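You operate a simulated robot arm through the tools that you are given. There is no shell and no other tool. Be economical: measure what you need, move in short steps, check, and stop when the job is done.

You run a simulated two-armed robot. Do the job below in one go: nothing can be reset, and whatever is moved stays where it is left.

Task
Put the paper frame on the top of the back wall-side table away on the top of the middle wall-side table. Take the tube that says "white" from the top of the paint bench and put it on top of the green block. Put the grey clay pot from the top of the paint bench in the sink bowl. Count the paint pads on the top of the paint bench, then put as many of the cream posts from the top of the paint bench on the top of the front window-side table. Take the lid off the yellow pot on the top of the big grey block and lay it down there. Put the yellow toy house from the top of the front wall-side table on the top of the middle wall-side table and the blue toy house on the top of the middle window-side table. The order is free. Set down upright: tube, clay pot, toy house.

Only the result counts: the job must be done as asked and must still hold three seconds after the hand-in. Knocking over, shifting, dropping, spilling or breaking anything else fails it. A push-on lid holds only when it is set on centred and level and pressed home; a screw cap is set on level and turned clockwise until tight.

Robot
Two 7-joint arms with three-finger grippers on one trunk, on a base that drives. Base frame: it is fixed to the floor where the robot stands at the start and does not move with it; the origin is under the middle of the robot, x ahead of it, y to its left, z up; the surface under the hand at the start is at about z = 0.74. Units: m, degrees, N and s.
The left shoulder is at the start at [0.069, 0.154, 0.875], the right one opposite. With the tool pointing down near the work surface each hand reaches from about 0.1 to 0.64 m from the robot's upright axis, wherever it stands, measured 20 degrees to its own side. Places, roughly: clay pot [-2.5, -5.5, 0.75]; cream post (4x4x9 cm) [-2.7, -5.2, 0.8]; green block (7x10x4 cm) [-0.1, -5, 0.8]; paint pad (7x7x2 cm) [-2.9, -5.4, 0.8]; paper frame (12x9x3 cm) [0.7, 0, 0.7]; sink bowl (31x20 cm) [-3.94, -2.58, 0.68]; top of the front window-side table [0.6, -2.6, 0.7]; top of the middle wall-side table [0.5, -0.9, 0.7]; top of the middle window-side table [1.1, -1.1, 0.7]; toy house [-0.25, -3, 0.75]; tube [-2.25, -5.75, 0.75]; yellow pot (8x8x8 cm) [-1.8, -3.7, 0.8]. Payload 2.69 kg a hand.
The tool frame of a hand sits at the grasp point between the pads (the TCP): z along the fingers, y along the line on which they close. The tips reach 0.029 m beyond it. Largest opening 0.12 m; the body of the gripper starts 0.078 m behind the TCP.
Orientation is told as [roll, pitch, yaw] about the base's x, y, z axes, in that order, counted from this pose: with the fingers straight down and closing along the base's y, the tool's x points along the base's -x, its y along +y and its z along -z.

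Tools
- The arms move only by the tool step_arm. It takes "left_rows", "right_rows" or both (then of equal length, played together; a hand with none holds still); each is a list of rows, each a list of 3 entries, a list of its own where there are three numbers: the gripper command, from -1 (shut) to 1 (fully open), values between in proportion, then the shift along the base's x, y, z in units of 150 mm (1.0 is 150 mm), then the turn, a rotation vector about the base's x, y, z in units of 120 degrees (1.0 is 120 degrees). In form: [[hand, [dx, dy, dz], [rx, ry, rz]], ...]. A call has 1 to 10 rows; each row is the pose to reach, as a shift and turn from the pose commanded when the call began. A call with a number of a shift or a turn outside -1 to 1 is refused whole. Rows are played at 5 a second. More than 0.05 m and 8.6 degrees between two rows, or a gripper value outside its range, and nothing of the call is played. A pose out of reach is approached as far as the arm can. The call stops where the force on the tool passes 40 N (or 10 N more than at its start, if that is more) or the arm is blocked; 0.2 s more then pass. The fingers move at their own pace and stop on an object; they squeeze with about 32 N. The grip force told is the motor's: it shows also when the fingers shut on nothing. Time passes only in rows, and 0.2 s behind the last, so rows that repeat a pose let the fingers close. The reply holds the time, the measured pose of the TCP, the force on the tool along the base axes, the opening and the grip force, in the units named above and with some noise, with the torque about the TCP (base axes, N m) and any sound that the robot's microphone picked up, and new pictures: "pictures" is both (left out), scene, wrist or none (wrist: the cameras of the hands that moved).
- Cameras (640 x 400 px; columns grow to the right, rows downward): "scene" is now at [0.1922, -0.0399, 1.0549]; the picture's right is [-0.44, -0.90, 0.00], its down [-0.19, 0.09, -0.98] and it looks along [0.88, -0.43, -0.21] (base axes); focal length 214 px, centre (320, 200). "left" rides on the left gripper at [0.063, 0, -0.104] in its tool frame; the picture's right is [0.00, 1.00, 0.00], its down [-0.83, 0.00, -0.56] and it looks along [-0.56, 0.00, 0.83] (tool axes); focal length 275 px, centre (320, 200). "right" rides on the right gripper at [0.063, 0, -0.104] in its tool frame; the picture's right is [0.00, 1.00, 0.00], its down [-0.83, 0.00, -0.56] and it looks along [-0.56, 0.00, 0.83] (tool axes); focal length 275 px, centre (320, 200). There is no depth. A picture from a camera that has moved, and an enlarged one, comes with that camera's place and axes in the base frame and with its lens.
- move_column(by): slides the trunk up (or, below 0, down) by that many m; the arms and the scene camera ride with it, the base frame stays. It gives what a move gives, with no picture.
- roll_base(legs): drives the robot by 1 to 6 legs, each [ahead, left, turn to the left] in m, m and degrees, along the robot's own axes; the way and the turn of a leg run together, so that a leg with both is an arc; at most 1.5 m and 180 degrees a leg. The arms and the cameras ride along, it lands a little off, and it stops where it bumps. It gives what a move gives, and a new picture of the scene camera.
- aim_head(pan, tilt): turns the head with the scene camera to pan (to the left, within 80 degrees either way) and tilt (down, from -29 to 69), counted from straight ahead of the robot. It gives what a move gives, and a new picture of the scene camera.
- inspect(camera, box): a new picture of the part [left, top, right, bottom] of that camera's present view, enlarged. The clock stands still meanwhile.
- job_done(): hands the job in; it is judged then, once.

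Go step by step. Nothing tells you exact positions but the pictures and the camera data: compare them with the known pose of the tool, close in by small moves and look again before you grip or let go. The budget is 217 turns and 260 pictures, counting those below and the enlarged ones. Unless the task says otherwise, let go and move clear before handing in, and close with one line.

The tools are called after "Call:" by a JSON object that holds its "api" and its "payload". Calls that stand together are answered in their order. step_arm: Moves the arms, as the interface text tells. Its arguments: {"type":"object","properties":{"left_rows":{"type":"array"},"right_rows":{"type":"array"},"pictures":{"type":"string","enum":["both","scene","wrist","none"]}},"required":[]} The other tools are called the same way: move_column (by) slides the trunk up or down; roll_base (legs) drives the base; aim_head (pan, tilt) turns the head that bears the scene camera; inspect (camera, box) takes an enlarged picture of a part of a camera's view; job_done () hands the job in.

At the start:

```text
clock: 0.0
left_eef_pos: [0.3433, -0.0081, 0.991]
left_orientation: [-0.1, 0.0, -0.1]
left_ft_force: [-0.1, 0.9, -0.8]
left_moment: [0.01, 0.03, -0.01]
left_gripper_width: 0.1198
left_finger_force: 0.0
right_eef_pos: [0.3793, -0.4151, 0.9466]
right_orientation: [0.0, 0.0, -0.1]
right_ft_force: [0.2, -0.9, -0.6]
right_moment: [0.0, -0.03, 0.01]
right_gripper_width: 0.1201
right_finger_force: 0.1
trunk travel left (down, up): [-0.245, 0.193]
robot x, y, heading: [0.0002, 0.0032, 0.1]
head pan, tilt: [-25.9, 12.1]
```

scene: 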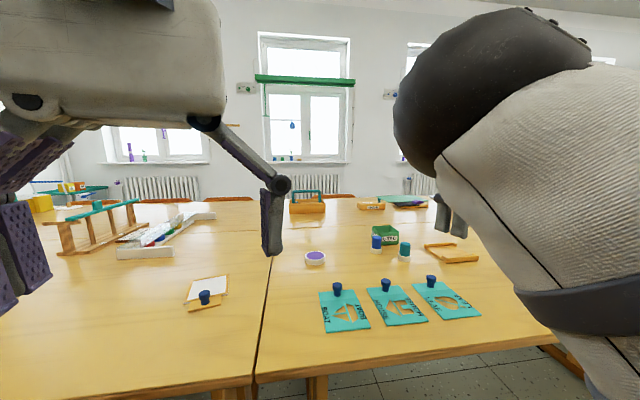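
right: 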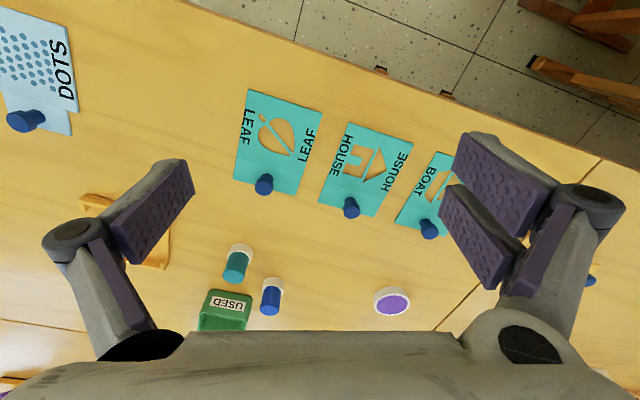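
left: 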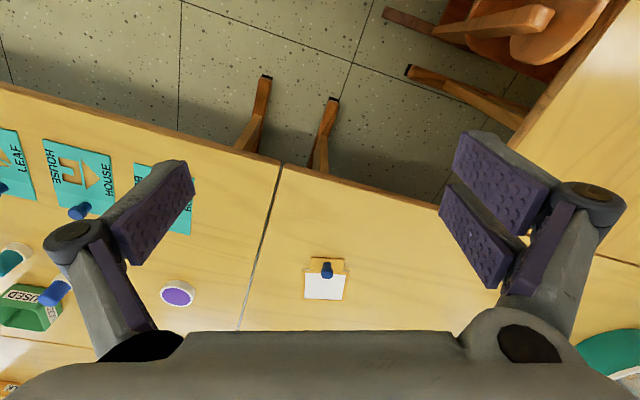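

I see the paper frame just ahead on the back table, right next to the seam; the middle wall-side table (stencils) is to its right. I look closer at both first.

Call:
{"api": "inspect", "payload": {"camera": "left", "box": [240, 220, 400, 320]}}

Call:
{"api": "inspect", "payload": {"camera": "scene", "box": [160, 180, 560, 400]}}

```text
4.00 times, centred on (320, 270) of left
camera zoom: at [0.281, -0.0088, 1.096], right [0.0, 1.0, 0.0], down [0.83, 0.0, 0.56], along [0.56, 0.0, -0.83], focal length 1101 px, centre (320, -80)
```

zoom: 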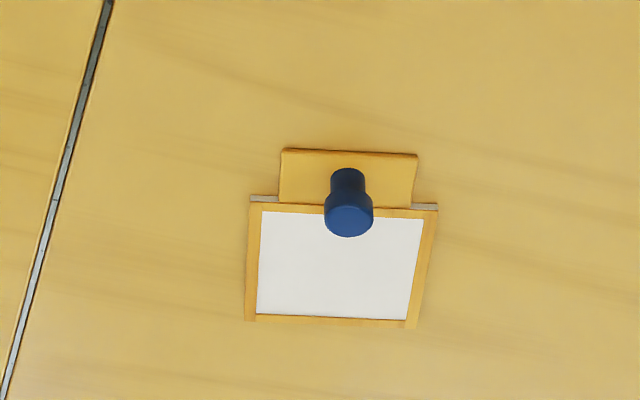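

```text
1.60 times, centred on (360, 290) of scene
camera zoom: at [0.1922, -0.0399, 1.0549], right [-0.44, -0.9, 0.0], down [-0.19, 0.09, -0.98], along [0.88, -0.43, -0.21], focal length 343 px, centre (256, 56)
```

zoom: 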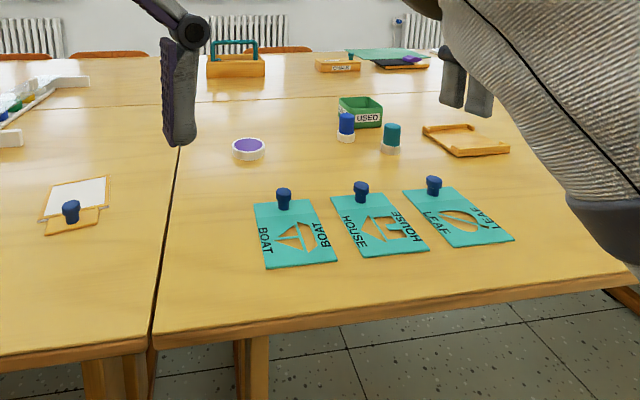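

The frame lies flat with a blue knob at about (0.66, 0.00). The tables are turned about 16° from me, so I square up to them and edge ahead slightly.

Call:
{"api": "roll_base", "payload": {"legs": [[0, 0, -16], [0.07, 0, 0]]}}

```text
clock: 1.9
left_eef_pos: [0.3966, -0.1209, 0.9902]
left_orientation: [0.0, 0.0, -16.0]
left_ft_force: [-0.4, -0.3, -1.2]
left_moment: [0.0, 0.05, 0.01]
left_gripper_width: 0.1198
left_finger_force: 0.1
right_eef_pos: [0.3186, -0.5221, 0.9462]
right_orientation: [0.1, 0.0, -15.9]
right_ft_force: [0.9, -0.1, -0.8]
right_moment: [0.02, 0.06, 0.01]
right_gripper_width: 0.1199
right_finger_force: 0.1
trunk travel left (down, up): [-0.245, 0.193]
robot x, y, heading: [0.0671, -0.0186, -16.0]
head pan, tilt: [-25.9, 12.1]
camera scene: at [0.2415, -0.1098, 1.0548], right [-0.67, -0.75, 0.0], down [-0.16, 0.14, -0.98], along [0.73, -0.65, -0.21], focal length 214 px, centre (320, 200)
```

scene: 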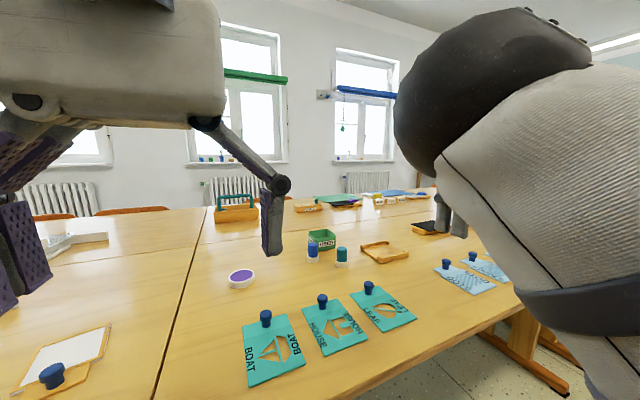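

Call:
{"api": "step_arm", "payload": {"left_rows": [[0, [0.25, 0.18, 0], [0, 0, 0]], [0, [0.5, 0.36, 0], [0, 0, 0]], [0, [0.75, 0.54, 0], [0, 0, 0]], [0, [1, 0.7, 0], [0, 0, 0]]], "pictures": "none"}}

Call:
{"api": "step_arm", "payload": {"left_rows": [[0, [0.2, 0.03, -0.15], [0, 0, 0]], [0, [0.4, 0.06, -0.35], [0, 0, 0]], [0, [0.6, 0.1, -0.55], [0, 0, 0]], [0, [0.75, 0.13, -0.75], [0, 0, 0]]], "pictures": "wrist"}}

```text
clock: 2.9
left_eef_pos: [0.5471, -0.0159, 0.9847]
left_orientation: [-0.1, -0.2, -16.0]
left_ft_force: [0.8, 0.0, 0.2]
left_moment: [-0.01, 0.02, 0.0]
left_gripper_width: 0.0603
left_finger_force: 0.1
left hand out of reach, approached as far as the arm can: row 3, 4
right_eef_pos: [0.3184, -0.5235, 0.948]
right_orientation: [0.0, 0.0, -15.9]
right_ft_force: [0.3, -0.3, -0.4]
right_moment: [-0.02, 0.01, 0.01]
right_gripper_width: 0.1197
right_finger_force: 0.0
trunk travel left (down, up): [-0.245, 0.193]
robot x, y, heading: [0.068, -0.021, -15.9]
head pan, tilt: [-25.9, 12.1]
```

```text
clock: 3.9
left_eef_pos: [0.6587, 0.0034, 0.8717]
left_orientation: [0.0, 0.0, -16.0]
left_ft_force: [0.9, 0.0, 0.1]
left_moment: [-0.05, 0.03, -0.05]
left_gripper_width: 0.0602
left_finger_force: 0.1
right_eef_pos: [0.3184, -0.5228, 0.9467]
right_orientation: [0.0, -0.1, -15.9]
right_ft_force: [-0.3, 0.7, 0.3]
right_moment: [0.01, 0.0, -0.04]
right_gripper_width: 0.1199
right_finger_force: 0.2
trunk travel left (down, up): [-0.245, 0.193]
robot x, y, heading: [0.0664, -0.0166, -16.1]
head pan, tilt: [-25.9, 12.1]
camera left: at [0.599, 0.0199, 0.9766], right [0.28, 0.96, 0.0], down [0.8, -0.23, 0.56], along [0.53, -0.15, -0.83], focal length 275 px, centre (320, 200)
```

left: 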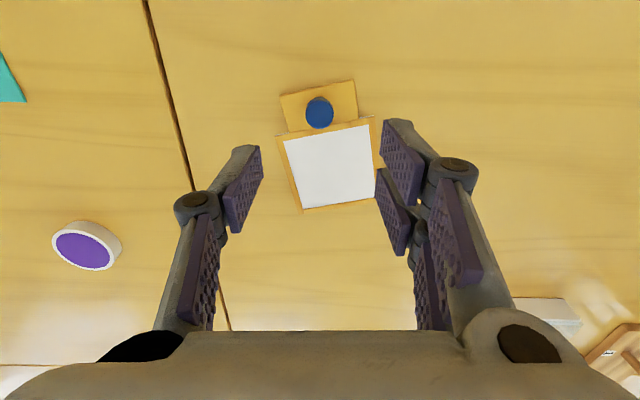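

The fingers are over the knob; I lower and grip it.

Call:
{"api": "step_arm", "payload": {"left_rows": [[0, [-0.01, 0, -0.2], [0, 0, 0]], [0, [-0.01, 0, -0.4], [0, 0, 0]], [0, [-0.01, 0, -0.62], [0, 0, 0]], [-1, [-0.01, 0, -0.62], [0, 0, 0]], [-1, [-0.01, 0, -0.62], [0, 0, 0]], [-1, [-0.01, 0, -0.62], [0, 0, 0]]], "pictures": "wrist"}}

```text
clock: 5.3
left_eef_pos: [0.6571, 0.002, 0.7791]
left_orientation: [0.0, 0.0, -15.9]
left_ft_force: [-0.2, 0.4, 0.0]
left_moment: [-0.01, 0.04, 0.01]
left_gripper_width: 0.0194
left_finger_force: 32.0
right_eef_pos: [0.3174, -0.522, 0.9469]
right_orientation: [-0.1, 0.0, -15.9]
right_ft_force: [0.4, -0.1, -0.1]
right_moment: [0.01, 0.01, -0.01]
right_gripper_width: 0.1202
right_finger_force: 0.0
trunk travel left (down, up): [-0.245, 0.193]
robot x, y, heading: [0.0617, -0.0229, -15.9]
head pan, tilt: [-25.9, 12.1]
camera left: at [0.5971, 0.0192, 0.8832], right [0.28, 0.96, 0.0], down [0.8, -0.23, 0.56], along [0.53, -0.15, -0.83], focal length 275 px, centre (320, 200)
```

left: 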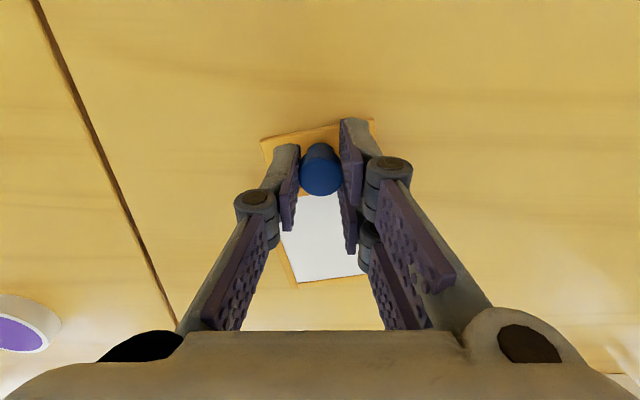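

Gripped. I lift it and pull it back, then strafe right toward the gap between LEAF and DOTS.

Call:
{"api": "step_arm", "payload": {"left_rows": [[-1, [0, 0, 0.3], [0, 0, 0]], [-1, [0, 0, 0.6], [0, 0, 0]], [-1, [-0.2, 0.06, 0.8], [0, 0, 0]], [-1, [-0.5, 0.14, 0.9], [0, 0, 0]]], "pictures": "none"}}

Call:
{"api": "roll_base", "payload": {"legs": [[0, -0.63, 0]]}}

```text
clock: 6.3
left_eef_pos: [0.5809, 0.0248, 0.9135]
left_orientation: [0.1, -0.2, -15.8]
left_ft_force: [0.0, 0.3, -0.5]
left_moment: [0.0, 0.01, 0.01]
left_gripper_width: 0.0193
left_finger_force: 32.1
right_eef_pos: [0.3172, -0.5226, 0.9473]
right_orientation: [0.1, 0.0, -15.9]
right_ft_force: [-0.2, -0.1, 0.5]
right_moment: [0.03, -0.02, -0.01]
right_gripper_width: 0.1199
right_finger_force: 0.0
trunk travel left (down, up): [-0.245, 0.193]
robot x, y, heading: [0.0667, -0.0163, -15.8]
head pan, tilt: [-25.9, 12.1]
```

```text
clock: 11.6
left_eef_pos: [0.4109, -0.5725, 0.9138]
left_orientation: [0.0, 0.0, -15.9]
left_ft_force: [0.3, 0.4, -1.1]
left_moment: [0.0, 0.05, 0.01]
left_gripper_width: 0.0191
left_finger_force: 31.8
right_eef_pos: [0.1486, -1.1185, 0.9481]
right_orientation: [0.0, 0.0, -15.9]
right_ft_force: [-0.2, -1.0, 0.5]
right_moment: [0.0, 0.01, -0.03]
right_gripper_width: 0.12
right_finger_force: 0.1
trunk travel left (down, up): [-0.245, 0.193]
robot x, y, heading: [-0.1063, -0.6164, -15.6]
head pan, tilt: [-25.9, 12.1]
camera scene: at [0.0712, -0.7054, 1.0549], right [-0.67, -0.75, 0.0], down [-0.16, 0.14, -0.98], along [0.73, -0.65, -0.21], focal length 214 px, centre (320, 200)
```

scene: 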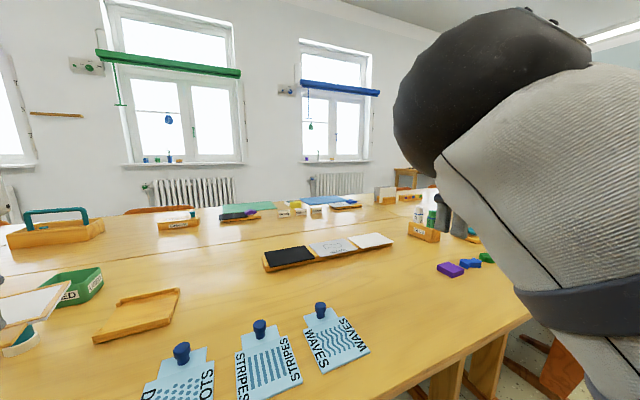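

Call:
{"api": "step_arm", "payload": {"left_rows": [[-1, [-0.02, -0.05, -0.2], [0, 0, 0]], [-1, [-0.02, -0.05, -0.4], [0, 0, 0]]], "pictures": "wrist"}}

Call:
{"api": "aim_head", "payload": {"pan": 10, "tilt": 35}}

```text
clock: 12.2
left_eef_pos: [0.4068, -0.5797, 0.8526]
left_orientation: [0.0, 0.0, -15.8]
left_ft_force: [0.7, -0.2, -0.5]
left_moment: [0.0, 0.0, -0.02]
left_gripper_width: 0.0191
left_finger_force: 32.0
right_eef_pos: [0.1481, -1.1185, 0.9471]
right_orientation: [0.0, -0.1, -15.9]
right_ft_force: [-0.4, -0.4, 0.5]
right_moment: [0.02, 0.03, 0.03]
right_gripper_width: 0.1199
right_finger_force: 0.1
trunk travel left (down, up): [-0.245, 0.193]
robot x, y, heading: [-0.1037, -0.6151, -15.8]
head pan, tilt: [-25.9, 12.1]
camera left: at [0.3485, -0.5632, 0.9579], right [0.28, 0.96, 0.0], down [0.8, -0.23, 0.56], along [0.53, -0.15, -0.83], focal length 275 px, centre (320, 200)
```

left: 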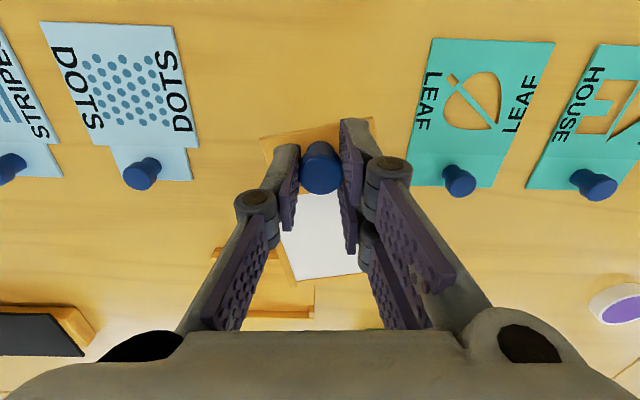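

```text
clock: 13.2
left_eef_pos: [0.4078, -0.5795, 0.8543]
left_orientation: [-0.1, 0.0, -15.9]
left_ft_force: [-0.4, 0.1, -0.1]
left_moment: [-0.02, -0.01, 0.0]
left_gripper_width: 0.0192
left_finger_force: 32.1
right_eef_pos: [0.148, -1.1179, 0.948]
right_orientation: [0.0, -0.1, -15.8]
right_ft_force: [0.5, -0.1, -1.0]
right_moment: [0.03, -0.01, 0.0]
right_gripper_width: 0.12
right_finger_force: 0.2
trunk travel left (down, up): [-0.245, 0.193]
robot x, y, heading: [-0.1022, -0.6144, -15.7]
head pan, tilt: [10.0, 35.0]
camera scene: at [0.0894, -0.6523, 1.0182], right [-0.1, -0.99, 0.0], down [-0.57, 0.06, -0.82], along [0.81, -0.08, -0.57], focal length 214 px, centre (320, 200)
```

scene: 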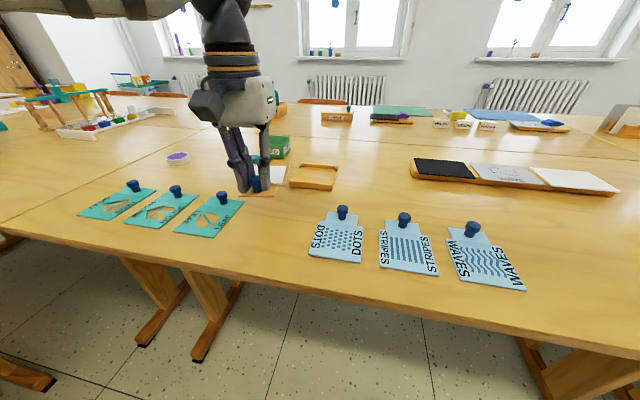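

Centred in the gap. I lower to the picking height and let go.

Call:
{"api": "step_arm", "payload": {"left_rows": [[-1, [-0.06, 0.01, -0.2], [0, 0, 0]], [-1, [-0.06, 0.01, -0.4], [0, 0, 0]], [-1, [-0.06, 0.01, -0.49], [0, 0, 0]], [-1, [-0.06, 0.01, -0.49], [0, 0, 0]], [-0.2, [-0.06, 0.01, -0.49], [0, 0, 0]], [-0.2, [-0.06, 0.01, -0.49], [0, 0, 0]], [-0.2, [-0.06, 0.01, -0.3], [0, 0, 0]], [-0.2, [-0.06, 0.01, 0], [0, 0, 0]], [-0.2, [-0.06, 0.01, 0.3], [0, 0, 0]], [-0.2, [-0.3, 0.08, 0.5], [0, 0, 0]]], "pictures": "wrist"}}

```text
clock: 15.4
left_eef_pos: [0.364, -0.5671, 0.9285]
left_orientation: [0.0, 0.0, -15.9]
left_ft_force: [-0.2, -0.7, 0.6]
left_moment: [-0.01, -0.03, 0.01]
left_gripper_width: 0.0481
left_finger_force: 0.1
right_eef_pos: [0.1476, -1.1184, 0.9468]
right_orientation: [0.0, -0.1, -15.9]
right_ft_force: [0.7, -0.3, -0.3]
right_moment: [0.02, -0.03, -0.03]
right_gripper_width: 0.12
right_finger_force: 0.0
trunk travel left (down, up): [-0.245, 0.193]
robot x, y, heading: [-0.0995, -0.6149, -15.7]
head pan, tilt: [10.0, 35.0]
camera left: at [0.3035, -0.5508, 1.0329], right [0.28, 0.96, 0.0], down [0.8, -0.23, 0.56], along [0.53, -0.15, -0.83], focal length 275 px, centre (320, 200)
```

left: 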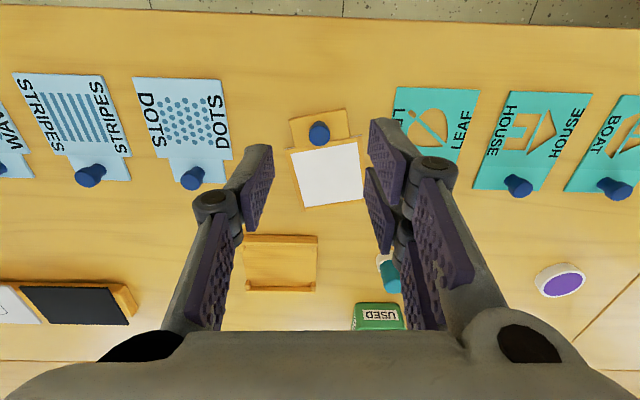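

Frame placed. Now I look along the aisle toward the front table.

Call:
{"api": "aim_head", "payload": {"pan": -75, "tilt": 20}}

```text
clock: 17.0
left_eef_pos: [0.3644, -0.5689, 0.9271]
left_orientation: [-0.1, 0.1, -15.8]
left_ft_force: [-0.7, 1.3, -0.8]
left_moment: [0.01, 0.02, 0.01]
left_gripper_width: 0.0478
left_finger_force: 0.0
right_eef_pos: [0.148, -1.1183, 0.9473]
right_orientation: [0.0, -0.1, -15.9]
right_ft_force: [-0.1, -0.3, 0.2]
right_moment: [0.0, 0.01, 0.03]
right_gripper_width: 0.1197
right_finger_force: 0.0
trunk travel left (down, up): [-0.245, 0.193]
robot x, y, heading: [-0.1048, -0.6164, -16.0]
head pan, tilt: [-75.0, 20.0]
camera scene: at [0.0004, -0.7363, 1.042], right [-1.0, 0.01, 0.0], down [0.01, 0.34, -0.94], along [-0.01, -0.94, -0.34], focal length 214 px, centre (320, 200)
```

scene: 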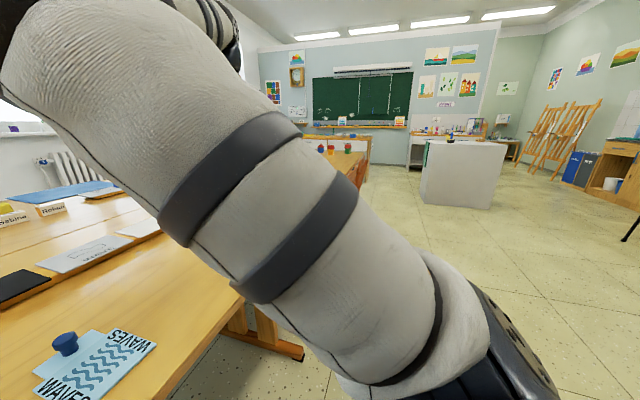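

Call:
{"api": "roll_base", "payload": {"legs": [[0, -1.2, 0]]}}

```text
clock: 26.5
left_eef_pos: [0.0296, -1.7299, 0.9285]
left_orientation: [0.0, 0.0, -16.2]
left_ft_force: [-0.6, 0.2, -0.1]
left_moment: [0.02, -0.04, -0.04]
left_gripper_width: 0.0481
left_finger_force: 0.1
right_eef_pos: [-0.189, -2.278, 0.9465]
right_orientation: [0.0, -0.1, -16.3]
right_ft_force: [0.5, -0.5, 0.4]
right_moment: [0.02, -0.01, 0.03]
right_gripper_width: 0.12
right_finger_force: 0.0
trunk travel left (down, up): [-0.245, 0.193]
robot x, y, heading: [-0.4404, -1.7729, -16.2]
head pan, tilt: [-75.0, 20.0]
camera scene: at [-0.3345, -1.8964, 1.042], right [-1.0, 0.02, 0.0], down [0.01, 0.34, -0.94], along [-0.02, -0.94, -0.34], focal length 214 px, centre (320, 200)
```

scene: 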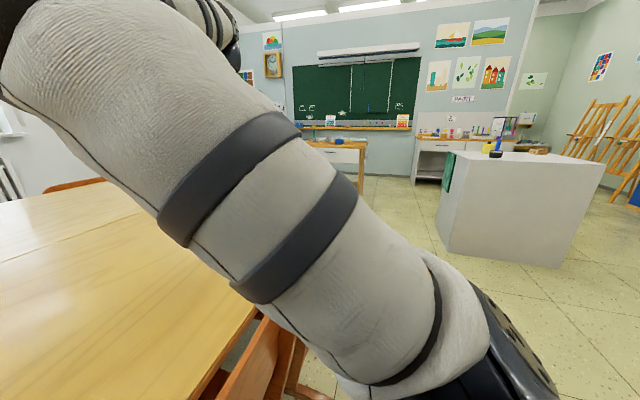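

Call:
{"api": "aim_head", "payload": {"pan": -35, "tilt": 30}}

```text
clock: 27.6
left_eef_pos: [0.0296, -1.7294, 0.9292]
left_orientation: [0.0, 0.0, -16.2]
left_ft_force: [-0.7, 0.2, -0.2]
left_moment: [0.02, -0.03, -0.02]
left_gripper_width: 0.048
left_finger_force: 0.2
right_eef_pos: [-0.1897, -2.278, 0.9469]
right_orientation: [0.0, -0.1, -16.3]
right_ft_force: [-0.9, 0.3, 0.3]
right_moment: [0.02, -0.05, -0.01]
right_gripper_width: 0.1201
right_finger_force: 0.1
trunk travel left (down, up): [-0.245, 0.193]
robot x, y, heading: [-0.4381, -1.7786, -16.6]
head pan, tilt: [-35.0, 30.0]
camera scene: at [-0.276, -1.8739, 1.0259], right [-0.78, -0.63, 0.0], down [-0.31, 0.39, -0.87], along [0.54, -0.68, -0.5], focal length 214 px, centre (320, 200)
```

scene: 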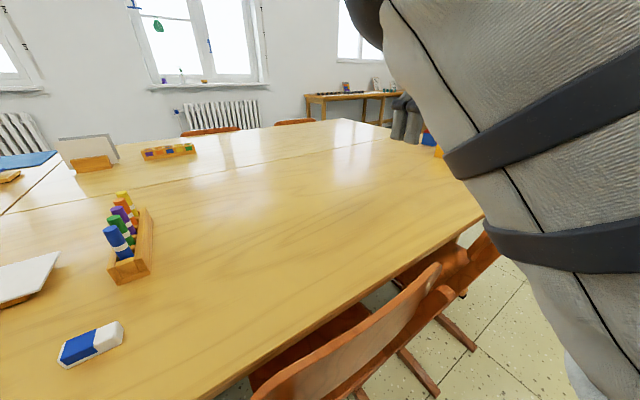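

The houses sit at the front end of the front table, and chairs line the aisle. I back off a bit and strafe to beyond the table's front end.

Call:
{"api": "roll_base", "payload": {"legs": [[-0.3, 0, 0], [0, -1.5, 0]]}}

Call:
{"api": "aim_head", "payload": {"pan": 30, "tilt": 20}}

```text
clock: 40.8
left_eef_pos: [-0.6718, -3.0813, 0.9277]
left_orientation: [0.0, 0.0, -15.9]
left_ft_force: [0.9, 0.1, -0.1]
left_moment: [0.01, 0.0, -0.01]
left_gripper_width: 0.0482
left_finger_force: 0.0
right_eef_pos: [-0.8872, -3.6311, 0.9479]
right_orientation: [-0.1, -0.1, -15.8]
right_ft_force: [0.0, 0.9, 0.5]
right_moment: [0.0, 0.02, -0.03]
right_gripper_width: 0.12
right_finger_force: 0.0
trunk travel left (down, up): [-0.245, 0.193]
robot x, y, heading: [-1.1373, -3.1301, -16.0]
head pan, tilt: [-35.0, 30.0]
camera scene: at [-0.977, -3.2265, 1.0259], right [-0.78, -0.63, 0.0], down [-0.32, 0.39, -0.87], along [0.55, -0.67, -0.5], focal length 214 px, centre (320, 200)
```

scene: 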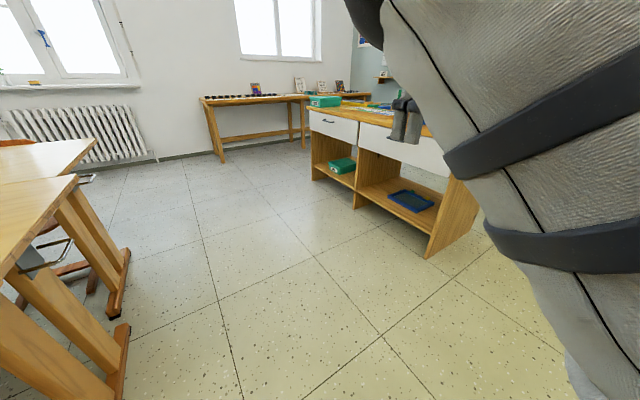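

```text
clock: 42.2
left_eef_pos: [-0.6727, -3.0805, 0.9289]
left_orientation: [0.0, 0.0, -15.9]
left_ft_force: [-0.5, 0.0, -0.1]
left_moment: [0.02, 0.0, 0.01]
left_gripper_width: 0.0478
left_finger_force: 0.0
right_eef_pos: [-0.8871, -3.6309, 0.9467]
right_orientation: [0.0, -0.1, -15.9]
right_ft_force: [-0.2, -0.3, 0.4]
right_moment: [0.0, 0.01, 0.02]
right_gripper_width: 0.12
right_finger_force: 0.1
trunk travel left (down, up): [-0.245, 0.193]
robot x, y, heading: [-1.1394, -3.1261, -15.8]
head pan, tilt: [30.0, 20.0]
camera scene: at [-0.9437, -3.1336, 1.042], right [0.24, -0.97, 0.0], down [-0.33, -0.08, -0.94], along [0.91, 0.23, -0.34], focal length 214 px, centre (320, 200)
```

scene: 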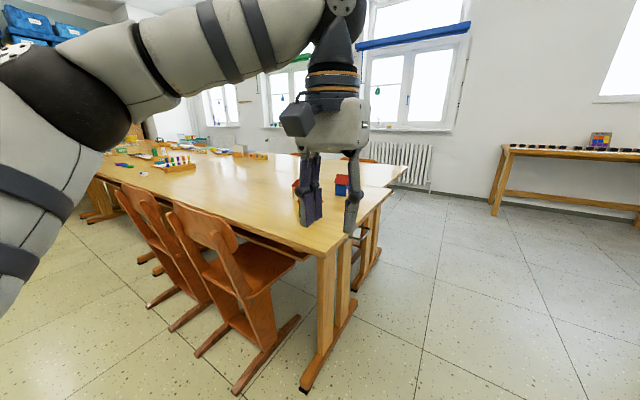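

Call:
{"api": "roll_base", "payload": {"legs": [[0, -0.28, 0], [0.9, 0, 0], [0, 0, 90]]}}

Call:
{"api": "aim_head", "payload": {"pan": 0, "tilt": 35}}

```text
clock: 45.0
left_eef_pos: [-0.7408, -3.3418, 0.9284]
left_orientation: [-0.1, 0.0, -16.0]
left_ft_force: [0.9, -0.3, 0.1]
left_moment: [0.01, 0.03, -0.01]
left_gripper_width: 0.0481
left_finger_force: 0.0
right_eef_pos: [-0.9574, -3.8918, 0.9464]
right_orientation: [0.1, -0.1, -16.0]
right_ft_force: [-0.4, -0.4, 0.3]
right_moment: [-0.01, 0.02, 0.03]
right_gripper_width: 0.1201
right_finger_force: 0.0
trunk travel left (down, up): [-0.245, 0.193]
robot x, y, heading: [-1.2095, -3.3901, -16.1]
head pan, tilt: [30.0, 20.0]
stopped in leg 1: the robot was blocked; the commanded pose is now the measured one
camera scene: at [-1.0134, -3.3946, 1.042], right [0.24, -0.97, 0.0], down [-0.33, -0.08, -0.94], along [0.91, 0.23, -0.34], focal length 214 px, centre (320, 200)
```

scene: 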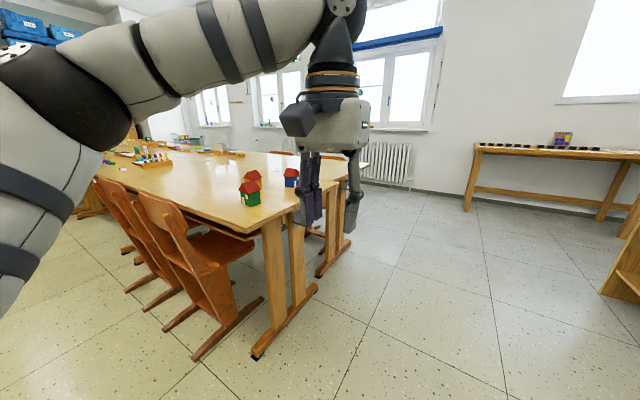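

```text
clock: 45.9
left_eef_pos: [-0.7412, -3.342, 0.9278]
left_orientation: [0.0, 0.0, -16.1]
left_ft_force: [-0.3, 0.1, -0.1]
left_moment: [0.0, 0.01, 0.01]
left_gripper_width: 0.0478
left_finger_force: 0.0
right_eef_pos: [-0.9577, -3.8908, 0.9471]
right_orientation: [0.0, -0.1, -16.0]
right_ft_force: [-0.3, 0.9, 0.6]
right_moment: [-0.03, 0.02, -0.02]
right_gripper_width: 0.1199
right_finger_force: 0.1
trunk travel left (down, up): [-0.245, 0.193]
robot x, y, heading: [-1.2075, -3.3861, -16.1]
head pan, tilt: [0.0, 35.0]
camera scene: at [-1.0191, -3.4414, 1.0182], right [-0.28, -0.96, 0.0], down [-0.55, 0.16, -0.82], along [0.79, -0.23, -0.57], focal length 214 px, centre (320, 200)
```

scene: 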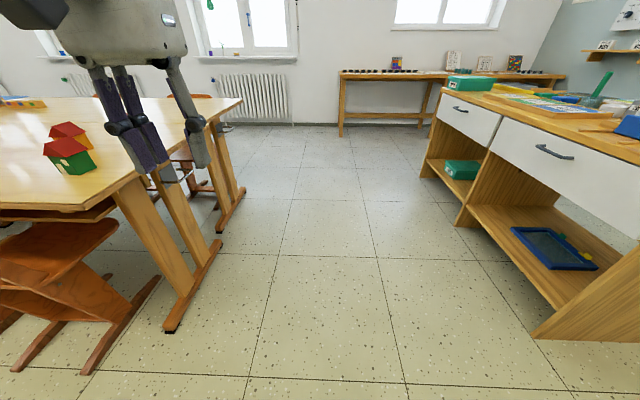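

Call:
{"api": "roll_base", "payload": {"legs": [[0.95, 0, 0], [0, 0, 90]]}}

```text
clock: 54.7
left_eef_pos: [-0.3344, -3.1846, 0.9277]
left_orientation: [0.1, -0.1, 72.7]
left_ft_force: [0.9, -0.2, 0.3]
left_moment: [0.02, 0.02, 0.01]
left_gripper_width: 0.0481
left_finger_force: 0.2
right_eef_pos: [0.2116, -3.4136, 0.9481]
right_orientation: [0.1, -0.1, 72.6]
right_ft_force: [0.5, -0.3, -0.4]
right_moment: [0.02, -0.02, -0.02]
right_gripper_width: 0.1199
right_finger_force: 0.1
trunk travel left (down, up): [-0.245, 0.193]
robot x, y, heading: [-0.2963, -3.6528, 72.7]
head pan, tilt: [0.0, 35.0]
camera scene: at [-0.2391, -3.4665, 1.0181], right [0.95, -0.3, 0.0], down [-0.17, -0.55, -0.82], along [0.24, 0.78, -0.57], focal length 214 px, centre (320, 200)
```

scene: 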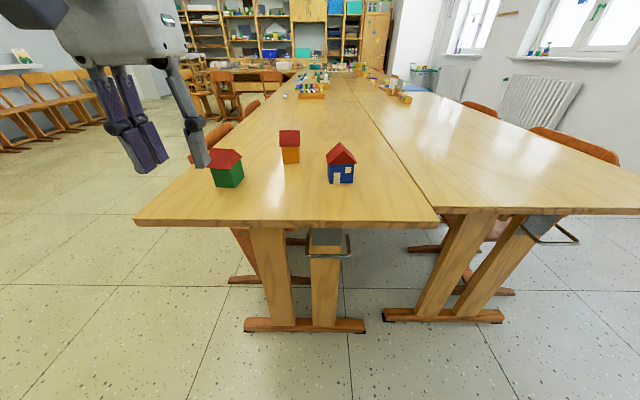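

I see the yellow house at about (-0.14, -2.85) and the blue one at about (-0.04, -3.0). I edge forward and look at them closely.

Call:
{"api": "roll_base", "payload": {"legs": [[0.2, 0, 1.3]]}}

Call:
{"api": "inspect", "payload": {"camera": "scene", "box": [220, 120, 420, 245]}}

```text
clock: 56.3
left_eef_pos: [-0.2882, -2.9949, 0.9275]
left_orientation: [0.0, -0.1, 74.0]
left_ft_force: [0.6, 0.5, 0.0]
left_moment: [-0.04, 0.0, 0.02]
left_gripper_width: 0.048
left_finger_force: 0.1
right_eef_pos: [0.262, -3.2105, 0.9477]
right_orientation: [0.0, -0.1, 74.1]
right_ft_force: [0.8, 0.1, -0.5]
right_moment: [0.0, 0.01, 0.01]
right_gripper_width: 0.1201
right_finger_force: 0.0
trunk travel left (down, up): [-0.245, 0.193]
robot x, y, heading: [-0.2428, -3.4666, 74.0]
head pan, tilt: [0.0, 35.0]
camera scene: at [-0.1857, -3.2734, 1.018], right [0.96, -0.28, 0.0], down [-0.16, -0.55, -0.82], along [0.23, 0.79, -0.57], focal length 214 px, centre (320, 200)
```

scene: 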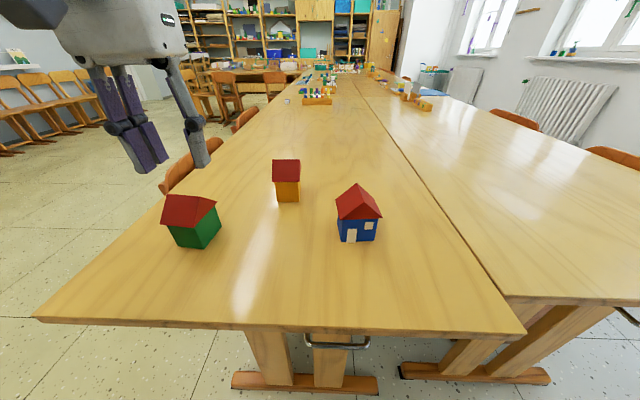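

```text
3.20 times, centred on (320, 182) of scene
camera zoom: at [-0.1857, -3.2734, 1.018], right [0.96, -0.28, 0.0], down [-0.16, -0.55, -0.82], along [0.23, 0.79, -0.57], focal length 686 px, centre (320, 256)
```

zoom: 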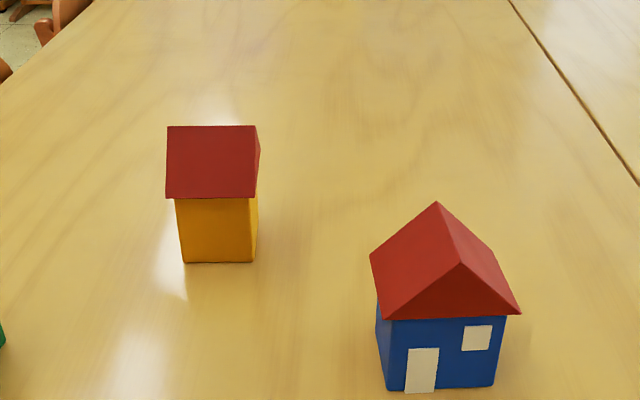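

Both houses are block-like with red gable roofs; I will pinch the vertical gable ends of the roofs. First the left hand goes over the yellow house.

Call:
{"api": "step_arm", "payload": {"left_rows": [[1, [0.25, 0.25, 0], [0, 0, 0]], [1, [0.5, 0.5, 0], [0, 0, 0]], [1, [0.75, 0.75, -0.05], [0, 0, 0]], [1, [1, 0.98, -0.1], [0, 0, 0]]], "pictures": "both"}}

```text
refused: row 1 steps farther than a row can; nothing moved
```

I resend with smaller rows.

Call:
{"api": "step_arm", "payload": {"left_rows": [[1, [0.2, 0.2, 0], [0, 0, 0]], [1, [0.4, 0.4, 0], [0, 0, 0]], [1, [0.6, 0.6, 0], [0, 0, 0]], [1, [0.8, 0.8, -0.05], [0, 0, 0]], [1, [1, 0.98, -0.1], [0, 0, 0]]], "pictures": "wrist"}}

```text
clock: 57.5
left_eef_pos: [-0.1701, -2.9, 0.8946]
left_orientation: [-0.1, -0.2, 73.9]
left_ft_force: [-0.2, -1.2, 0.5]
left_moment: [0.0, -0.04, -0.03]
left_gripper_width: 0.1202
left_finger_force: 0.0
left hand out of reach, approached as far as the arm can: row 4, 5
right_eef_pos: [0.2618, -3.2119, 0.947]
right_orientation: [0.0, -0.1, 74.0]
right_ft_force: [0.9, -0.8, 0.3]
right_moment: [0.04, -0.03, -0.02]
right_gripper_width: 0.1201
right_finger_force: 0.2
trunk travel left (down, up): [-0.245, 0.193]
robot x, y, heading: [-0.2412, -3.4622, 73.9]
head pan, tilt: [0.0, 35.0]
camera left: at [-0.1875, -2.9613, 0.9999], right [-0.96, 0.28, 0.0], down [0.23, 0.8, 0.56], along [0.16, 0.53, -0.83], focal length 275 px, centre (320, 200)
```

left: 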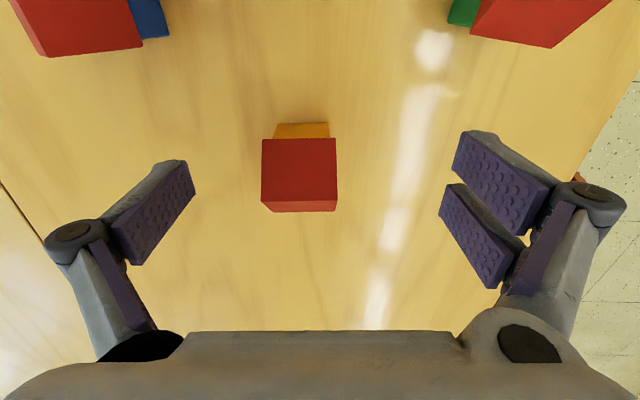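

Call:
{"api": "roll_base", "payload": {"legs": [[0.06, 0, 0]]}}

Call:
{"api": "step_arm", "payload": {"left_rows": [[1, [0.08, 0, -0.1], [0, 0, 0]], [1, [0.12, 0, -0.13], [0, 0, 0]]], "pictures": "wrist"}}

```text
clock: 58.5
left_eef_pos: [-0.1531, -2.8415, 0.8958]
left_orientation: [0.1, 0.0, 74.0]
left_ft_force: [-0.1, 1.2, -0.5]
left_moment: [-0.04, -0.01, 0.01]
left_gripper_width: 0.1201
left_finger_force: 0.1
right_eef_pos: [0.28, -3.1548, 0.9469]
right_orientation: [0.1, -0.1, 74.1]
right_ft_force: [0.0, 0.8, -0.5]
right_moment: [-0.05, 0.0, 0.01]
right_gripper_width: 0.1202
right_finger_force: 0.1
trunk travel left (down, up): [-0.245, 0.193]
robot x, y, heading: [-0.2235, -3.4046, 73.9]
head pan, tilt: [0.0, 35.0]
camera scene: at [-0.1691, -3.2155, 1.018], right [0.96, -0.28, 0.0], down [-0.16, -0.55, -0.82], along [0.23, 0.79, -0.57], focal length 214 px, centre (320, 200)
```

scene: 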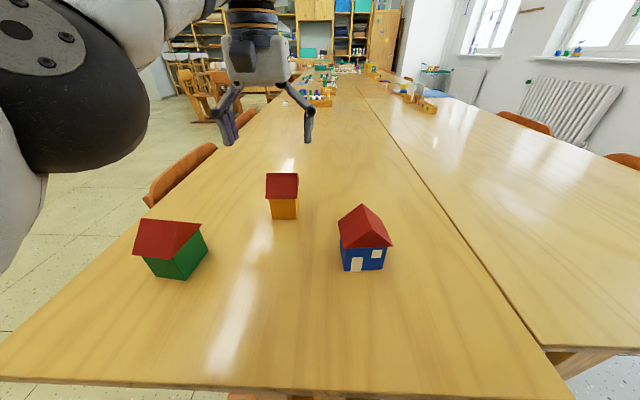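

```text
clock: 59.0
left_eef_pos: [-0.136, -2.8433, 0.8765]
left_orientation: [-0.1, -0.1, 74.0]
left_ft_force: [-1.2, -0.6, -0.2]
left_moment: [-0.01, 0.01, 0.01]
left_gripper_width: 0.1199
left_finger_force: 0.0
right_eef_pos: [0.2788, -3.1542, 0.948]
right_orientation: [0.1, -0.1, 74.1]
right_ft_force: [0.0, 0.3, -0.1]
right_moment: [-0.01, 0.02, -0.02]
right_gripper_width: 0.1203
right_finger_force: 0.0
trunk travel left (down, up): [-0.245, 0.193]
robot x, y, heading: [-0.2241, -3.3992, 74.1]
head pan, tilt: [0.0, 35.0]
camera left: at [-0.1529, -2.9045, 0.9806], right [-0.96, 0.28, 0.0], down [0.23, 0.8, 0.56], along [0.16, 0.53, -0.83], focal length 275 px, centre (320, 200)
```

left: 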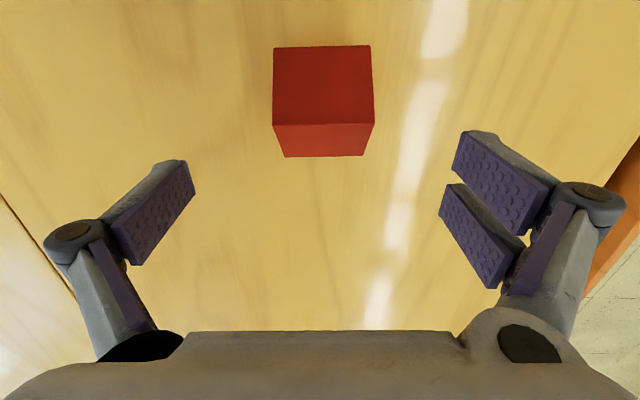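

Call:
{"api": "step_arm", "payload": {"left_rows": [[1, [-0.02, -0.07, -0.2], [0, 0, 0]], [1, [-0.02, -0.07, -0.4], [0, 0, 0]], [1, [-0.02, -0.07, -0.59], [0, 0, 0]], [-1, [-0.02, -0.07, -0.59], [0, 0, 0]], [-1, [-0.02, -0.07, -0.59], [0, 0, 0]], [-1, [-0.02, -0.07, -0.59], [0, 0, 0]]], "pictures": "wrist"}}

```text
clock: 60.5
left_eef_pos: [-0.1388, -2.8511, 0.7884]
left_orientation: [0.0, -0.1, 74.0]
left_ft_force: [-1.4, 1.9, 6.4]
left_moment: [-0.04, 0.23, -0.04]
left_gripper_width: 0.0554
left_finger_force: 32.0
right_eef_pos: [0.2783, -3.1546, 0.9483]
right_orientation: [0.0, -0.1, 74.0]
right_ft_force: [1.1, 0.1, 0.1]
right_moment: [0.0, 0.02, 0.0]
right_gripper_width: 0.1201
right_finger_force: 0.1
trunk travel left (down, up): [-0.245, 0.193]
robot x, y, heading: [-0.2249, -3.4022, 73.9]
head pan, tilt: [0.0, 35.0]
camera left: at [-0.1562, -2.9142, 0.8928], right [-0.96, 0.28, 0.0], down [0.23, 0.8, 0.56], along [0.16, 0.54, -0.83], focal length 275 px, centre (320, 200)
```

left: 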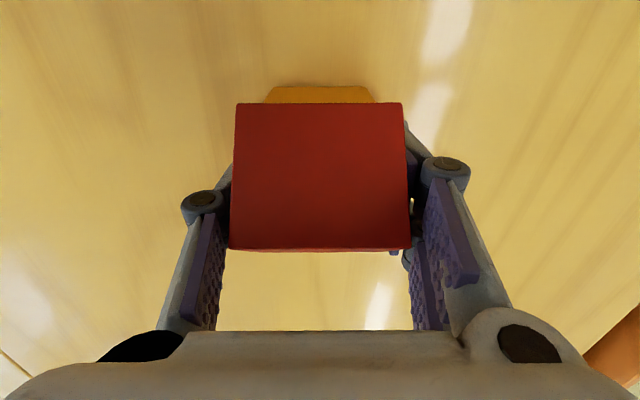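

Yellow gripped. I lift it away to the left, and turn the right hand a quarter to suit the blue house.

Call:
{"api": "step_arm", "payload": {"left_rows": [[-1, [0, 0, 0.3], [0, 0, 0]], [-1, [0, 0, 0.6], [0, 0, 0]], [-1, [0, 0, 0.9], [0, 0, 0]], [-1, [-0.2, -0.1, 1], [0, 0, 0]], [-1, [-0.4, -0.3, 1], [0, 0, 0]], [-1, [-0.6, -0.5, 1], [0, 0, 0]], [-1, [-0.8, -0.7, 1], [0, 0, 0]], [-1, [-1, -0.9, 1], [0, 0, 0]], [-1, [-1, -0.9, 1], [0, 0, 0]], [-1, [-1, -0.9, 1], [0, 0, 0]]], "right_rows": [[1, [0, 0, 0], [0, 0, -0.07]], [1, [0, 0, 0], [0, 0, -0.14]], [1, [0, 0, 0], [0, 0, -0.21]], [1, [0, 0, 0], [0, 0, -0.28]], [1, [-0.1, 0.1, 0], [0, 0, -0.35]], [1, [-0.25, 0.3, 0], [0, 0, -0.42]], [1, [-0.4, 0.5, 0], [0, 0, -0.49]], [1, [-0.6, 0.7, 0], [0, 0, -0.56]], [1, [-0.8, 0.9, 0], [0, 0, -0.63]], [1, [-1, 0.97, 0], [0, 0, -0.7]]], "pictures": "both"}}

```text
clock: 62.6
left_eef_pos: [-0.2883, -2.9872, 0.9373]
left_orientation: [0.0, -0.1, 74.0]
left_ft_force: [0.7, -0.2, 0.1]
left_moment: [0.02, 0.01, 0.04]
left_gripper_width: 0.0555
left_finger_force: 31.4
left hand out of reach, approached as far as the arm can: row 3
right_eef_pos: [0.1386, -2.9952, 0.9543]
right_orientation: [0.0, 0.1, -10.1]
right_ft_force: [-0.5, -0.3, -0.3]
right_moment: [-0.04, 0.01, 0.03]
right_gripper_width: 0.1202
right_finger_force: 0.1
right hand out of reach, approached as far as the arm can: row 9, 10
trunk travel left (down, up): [-0.245, 0.193]
robot x, y, heading: [-0.2219, -3.4029, 74.2]
head pan, tilt: [0.0, 35.0]
camera scene: at [-0.1694, -3.216, 1.0181], right [0.96, -0.28, 0.0], down [-0.16, -0.55, -0.82], along [0.23, 0.79, -0.57], focal length 214 px, centre (320, 200)
camera right: at [0.0771, -2.9866, 1.0593], right [0.17, 0.99, 0.0], down [0.82, -0.14, 0.56], along [0.55, -0.1, -0.83], focal length 275 px, centre (320, 200)
camera left: at [-0.3056, -3.0496, 1.0425], right [-0.96, 0.28, 0.0], down [0.23, 0.8, 0.56], along [0.16, 0.53, -0.83], focal length 275 px, centre (320, 200)
```

scene: 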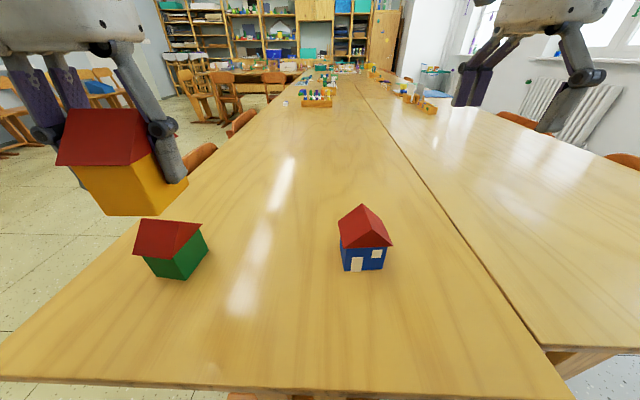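
right: 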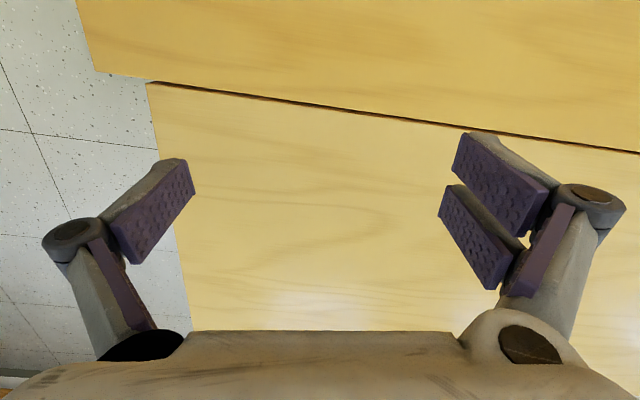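
left: 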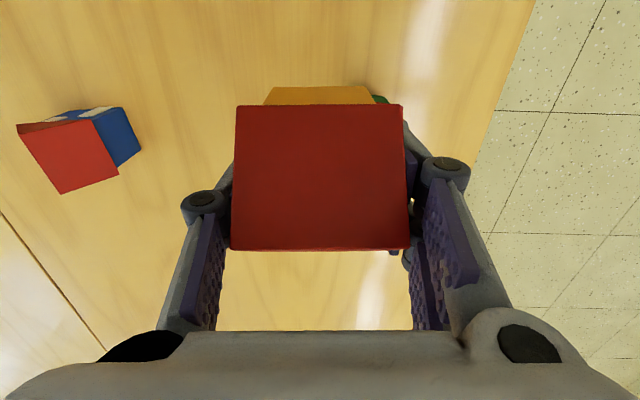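

Call:
{"api": "step_arm", "payload": {"right_rows": [[1, [-0.3, -0.02, -0.05], [0, 0, 0]], [1, [-0.6, -0.04, -0.15], [0, 0, 0]], [1, [-0.85, -0.05, -0.25], [0, 0, 0]], [1, [-1, -0.05, -0.35], [0, 0, 0]]], "pictures": "wrist"}}

```text
clock: 63.6
left_eef_pos: [-0.2886, -2.9876, 0.9384]
left_orientation: [0.1, 0.0, 74.0]
left_ft_force: [0.9, -0.8, -0.7]
left_moment: [0.0, 0.01, 0.01]
left_gripper_width: 0.0556
left_finger_force: 32.4
right_eef_pos: [0.0084, -2.9242, 0.9354]
right_orientation: [0.0, -0.1, -10.0]
right_ft_force: [-0.3, -0.5, 0.5]
right_moment: [-0.01, -0.01, 0.0]
right_gripper_width: 0.1199
right_finger_force: 0.2
right hand out of reach, approached as far as the arm can: row 1, 2, 3, 4
trunk travel left (down, up): [-0.245, 0.193]
robot x, y, heading: [-0.2263, -3.406, 74.1]
head pan, tilt: [0.0, 35.0]
camera right: at [-0.0546, -2.9143, 1.0407], right [0.17, 0.99, 0.0], down [0.82, -0.14, 0.56], along [0.55, -0.09, -0.83], focal length 275 px, centre (320, 200)
```

right: 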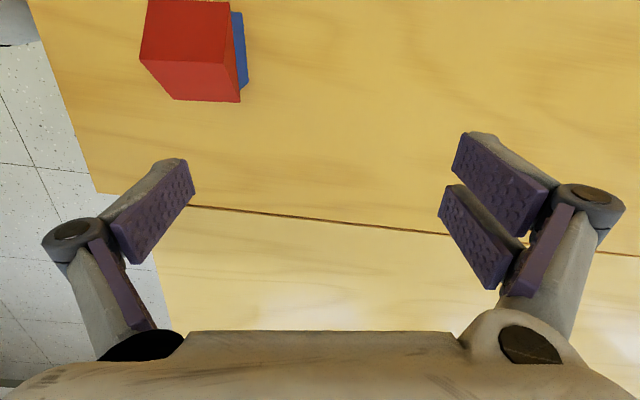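

Call:
{"api": "step_arm", "payload": {"right_rows": [[1, [-0.1, -0.25, -0.1], [0, 0, 0]], [1, [-0.25, -0.45, -0.2], [0, 0, 0]], [1, [-0.32, -0.55, -0.24], [0, 0, 0]]], "pictures": "wrist"}}

```text
clock: 64.5
left_eef_pos: [-0.2874, -2.9868, 0.9376]
left_orientation: [-0.1, -0.1, 73.9]
left_ft_force: [-1.4, -1.0, -1.7]
left_moment: [-0.02, -0.04, 0.0]
left_gripper_width: 0.0555
left_finger_force: 32.6
right_eef_pos: [-0.0356, -2.9188, 0.9347]
right_orientation: [-0.1, -0.1, -10.1]
right_ft_force: [-0.9, -1.0, 0.1]
right_moment: [0.0, 0.04, -0.01]
right_gripper_width: 0.12
right_finger_force: 0.1
right hand out of reach, approached as far as the arm can: row 1, 2, 3
trunk travel left (down, up): [-0.245, 0.193]
robot x, y, heading: [-0.2218, -3.4055, 74.0]
head pan, tilt: [0.0, 35.0]
camera right: at [-0.0973, -2.9103, 1.0398], right [0.17, 0.99, 0.0], down [0.82, -0.14, 0.56], along [0.55, -0.1, -0.83], focal length 275 px, centre (320, 200)
```

right: 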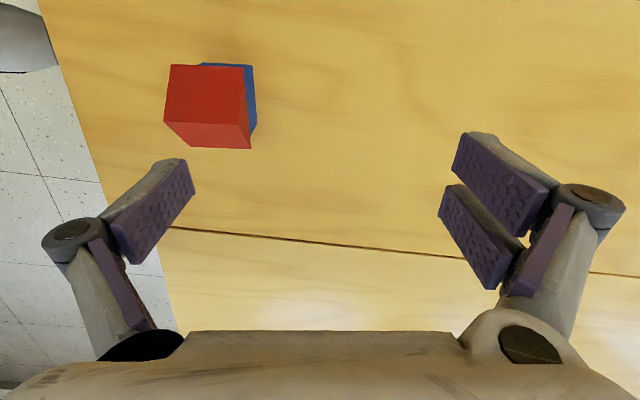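

Call:
{"api": "roll_base", "payload": {"legs": [[-0.1, 0, 0]]}}

Call:
{"api": "step_arm", "payload": {"right_rows": [[1, [0.1, 0.05, -0.1], [0, 0, 0]], [1, [0.15, 0.05, -0.2], [0, 0, 0]], [1, [0.15, 0.05, -0.3], [0, 0, 0]]], "pictures": "wrist"}}

```text
clock: 65.6
left_eef_pos: [-0.3145, -3.082, 0.9379]
left_orientation: [0.0, -0.1, 73.8]
left_ft_force: [-1.2, -0.3, -0.4]
left_moment: [0.06, -0.02, -0.02]
left_gripper_width: 0.0553
left_finger_force: 31.9
right_eef_pos: [-0.0628, -3.0149, 0.9347]
right_orientation: [0.0, -0.1, -10.1]
right_ft_force: [-0.7, -0.8, -0.7]
right_moment: [0.04, -0.02, 0.0]
right_gripper_width: 0.1203
right_finger_force: 0.1
trunk travel left (down, up): [-0.245, 0.193]
robot x, y, heading: [-0.2527, -3.4993, 73.7]
head pan, tilt: [0.0, 35.0]
camera scene: at [-0.1965, -3.3114, 1.0183], right [0.96, -0.28, 0.0], down [-0.16, -0.55, -0.82], along [0.23, 0.79, -0.57], focal length 214 px, centre (320, 200)
```

scene: 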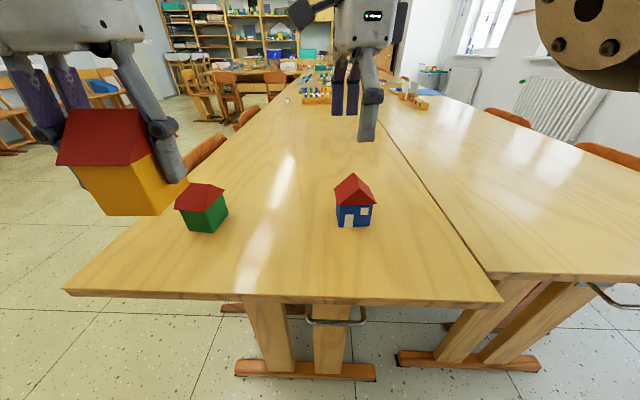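

```text
clock: 66.4
left_eef_pos: [-0.3159, -3.0827, 0.9387]
left_orientation: [0.1, 0.0, 73.9]
left_ft_force: [-0.3, 0.2, -1.5]
left_moment: [-0.02, -0.03, 0.0]
left_gripper_width: 0.0558
left_finger_force: 32.0
right_eef_pos: [-0.0374, -3.0017, 0.8924]
right_orientation: [-0.2, 0.0, -10.1]
right_ft_force: [-0.9, 0.1, -0.3]
right_moment: [0.0, 0.03, -0.03]
right_gripper_width: 0.1198
right_finger_force: 0.0
right hand out of reach, approached as far as the arm can: row 3
trunk travel left (down, up): [-0.245, 0.193]
robot x, y, heading: [-0.2492, -3.4994, 73.4]
head pan, tilt: [0.0, 35.0]
camera right: at [-0.1, -2.9926, 0.9961], right [0.17, 0.99, 0.0], down [0.82, -0.14, 0.56], along [0.55, -0.1, -0.83], focal length 275 px, centre (320, 200)
```

right: 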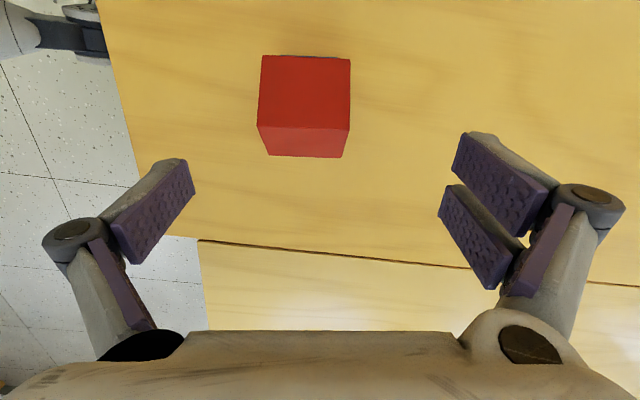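

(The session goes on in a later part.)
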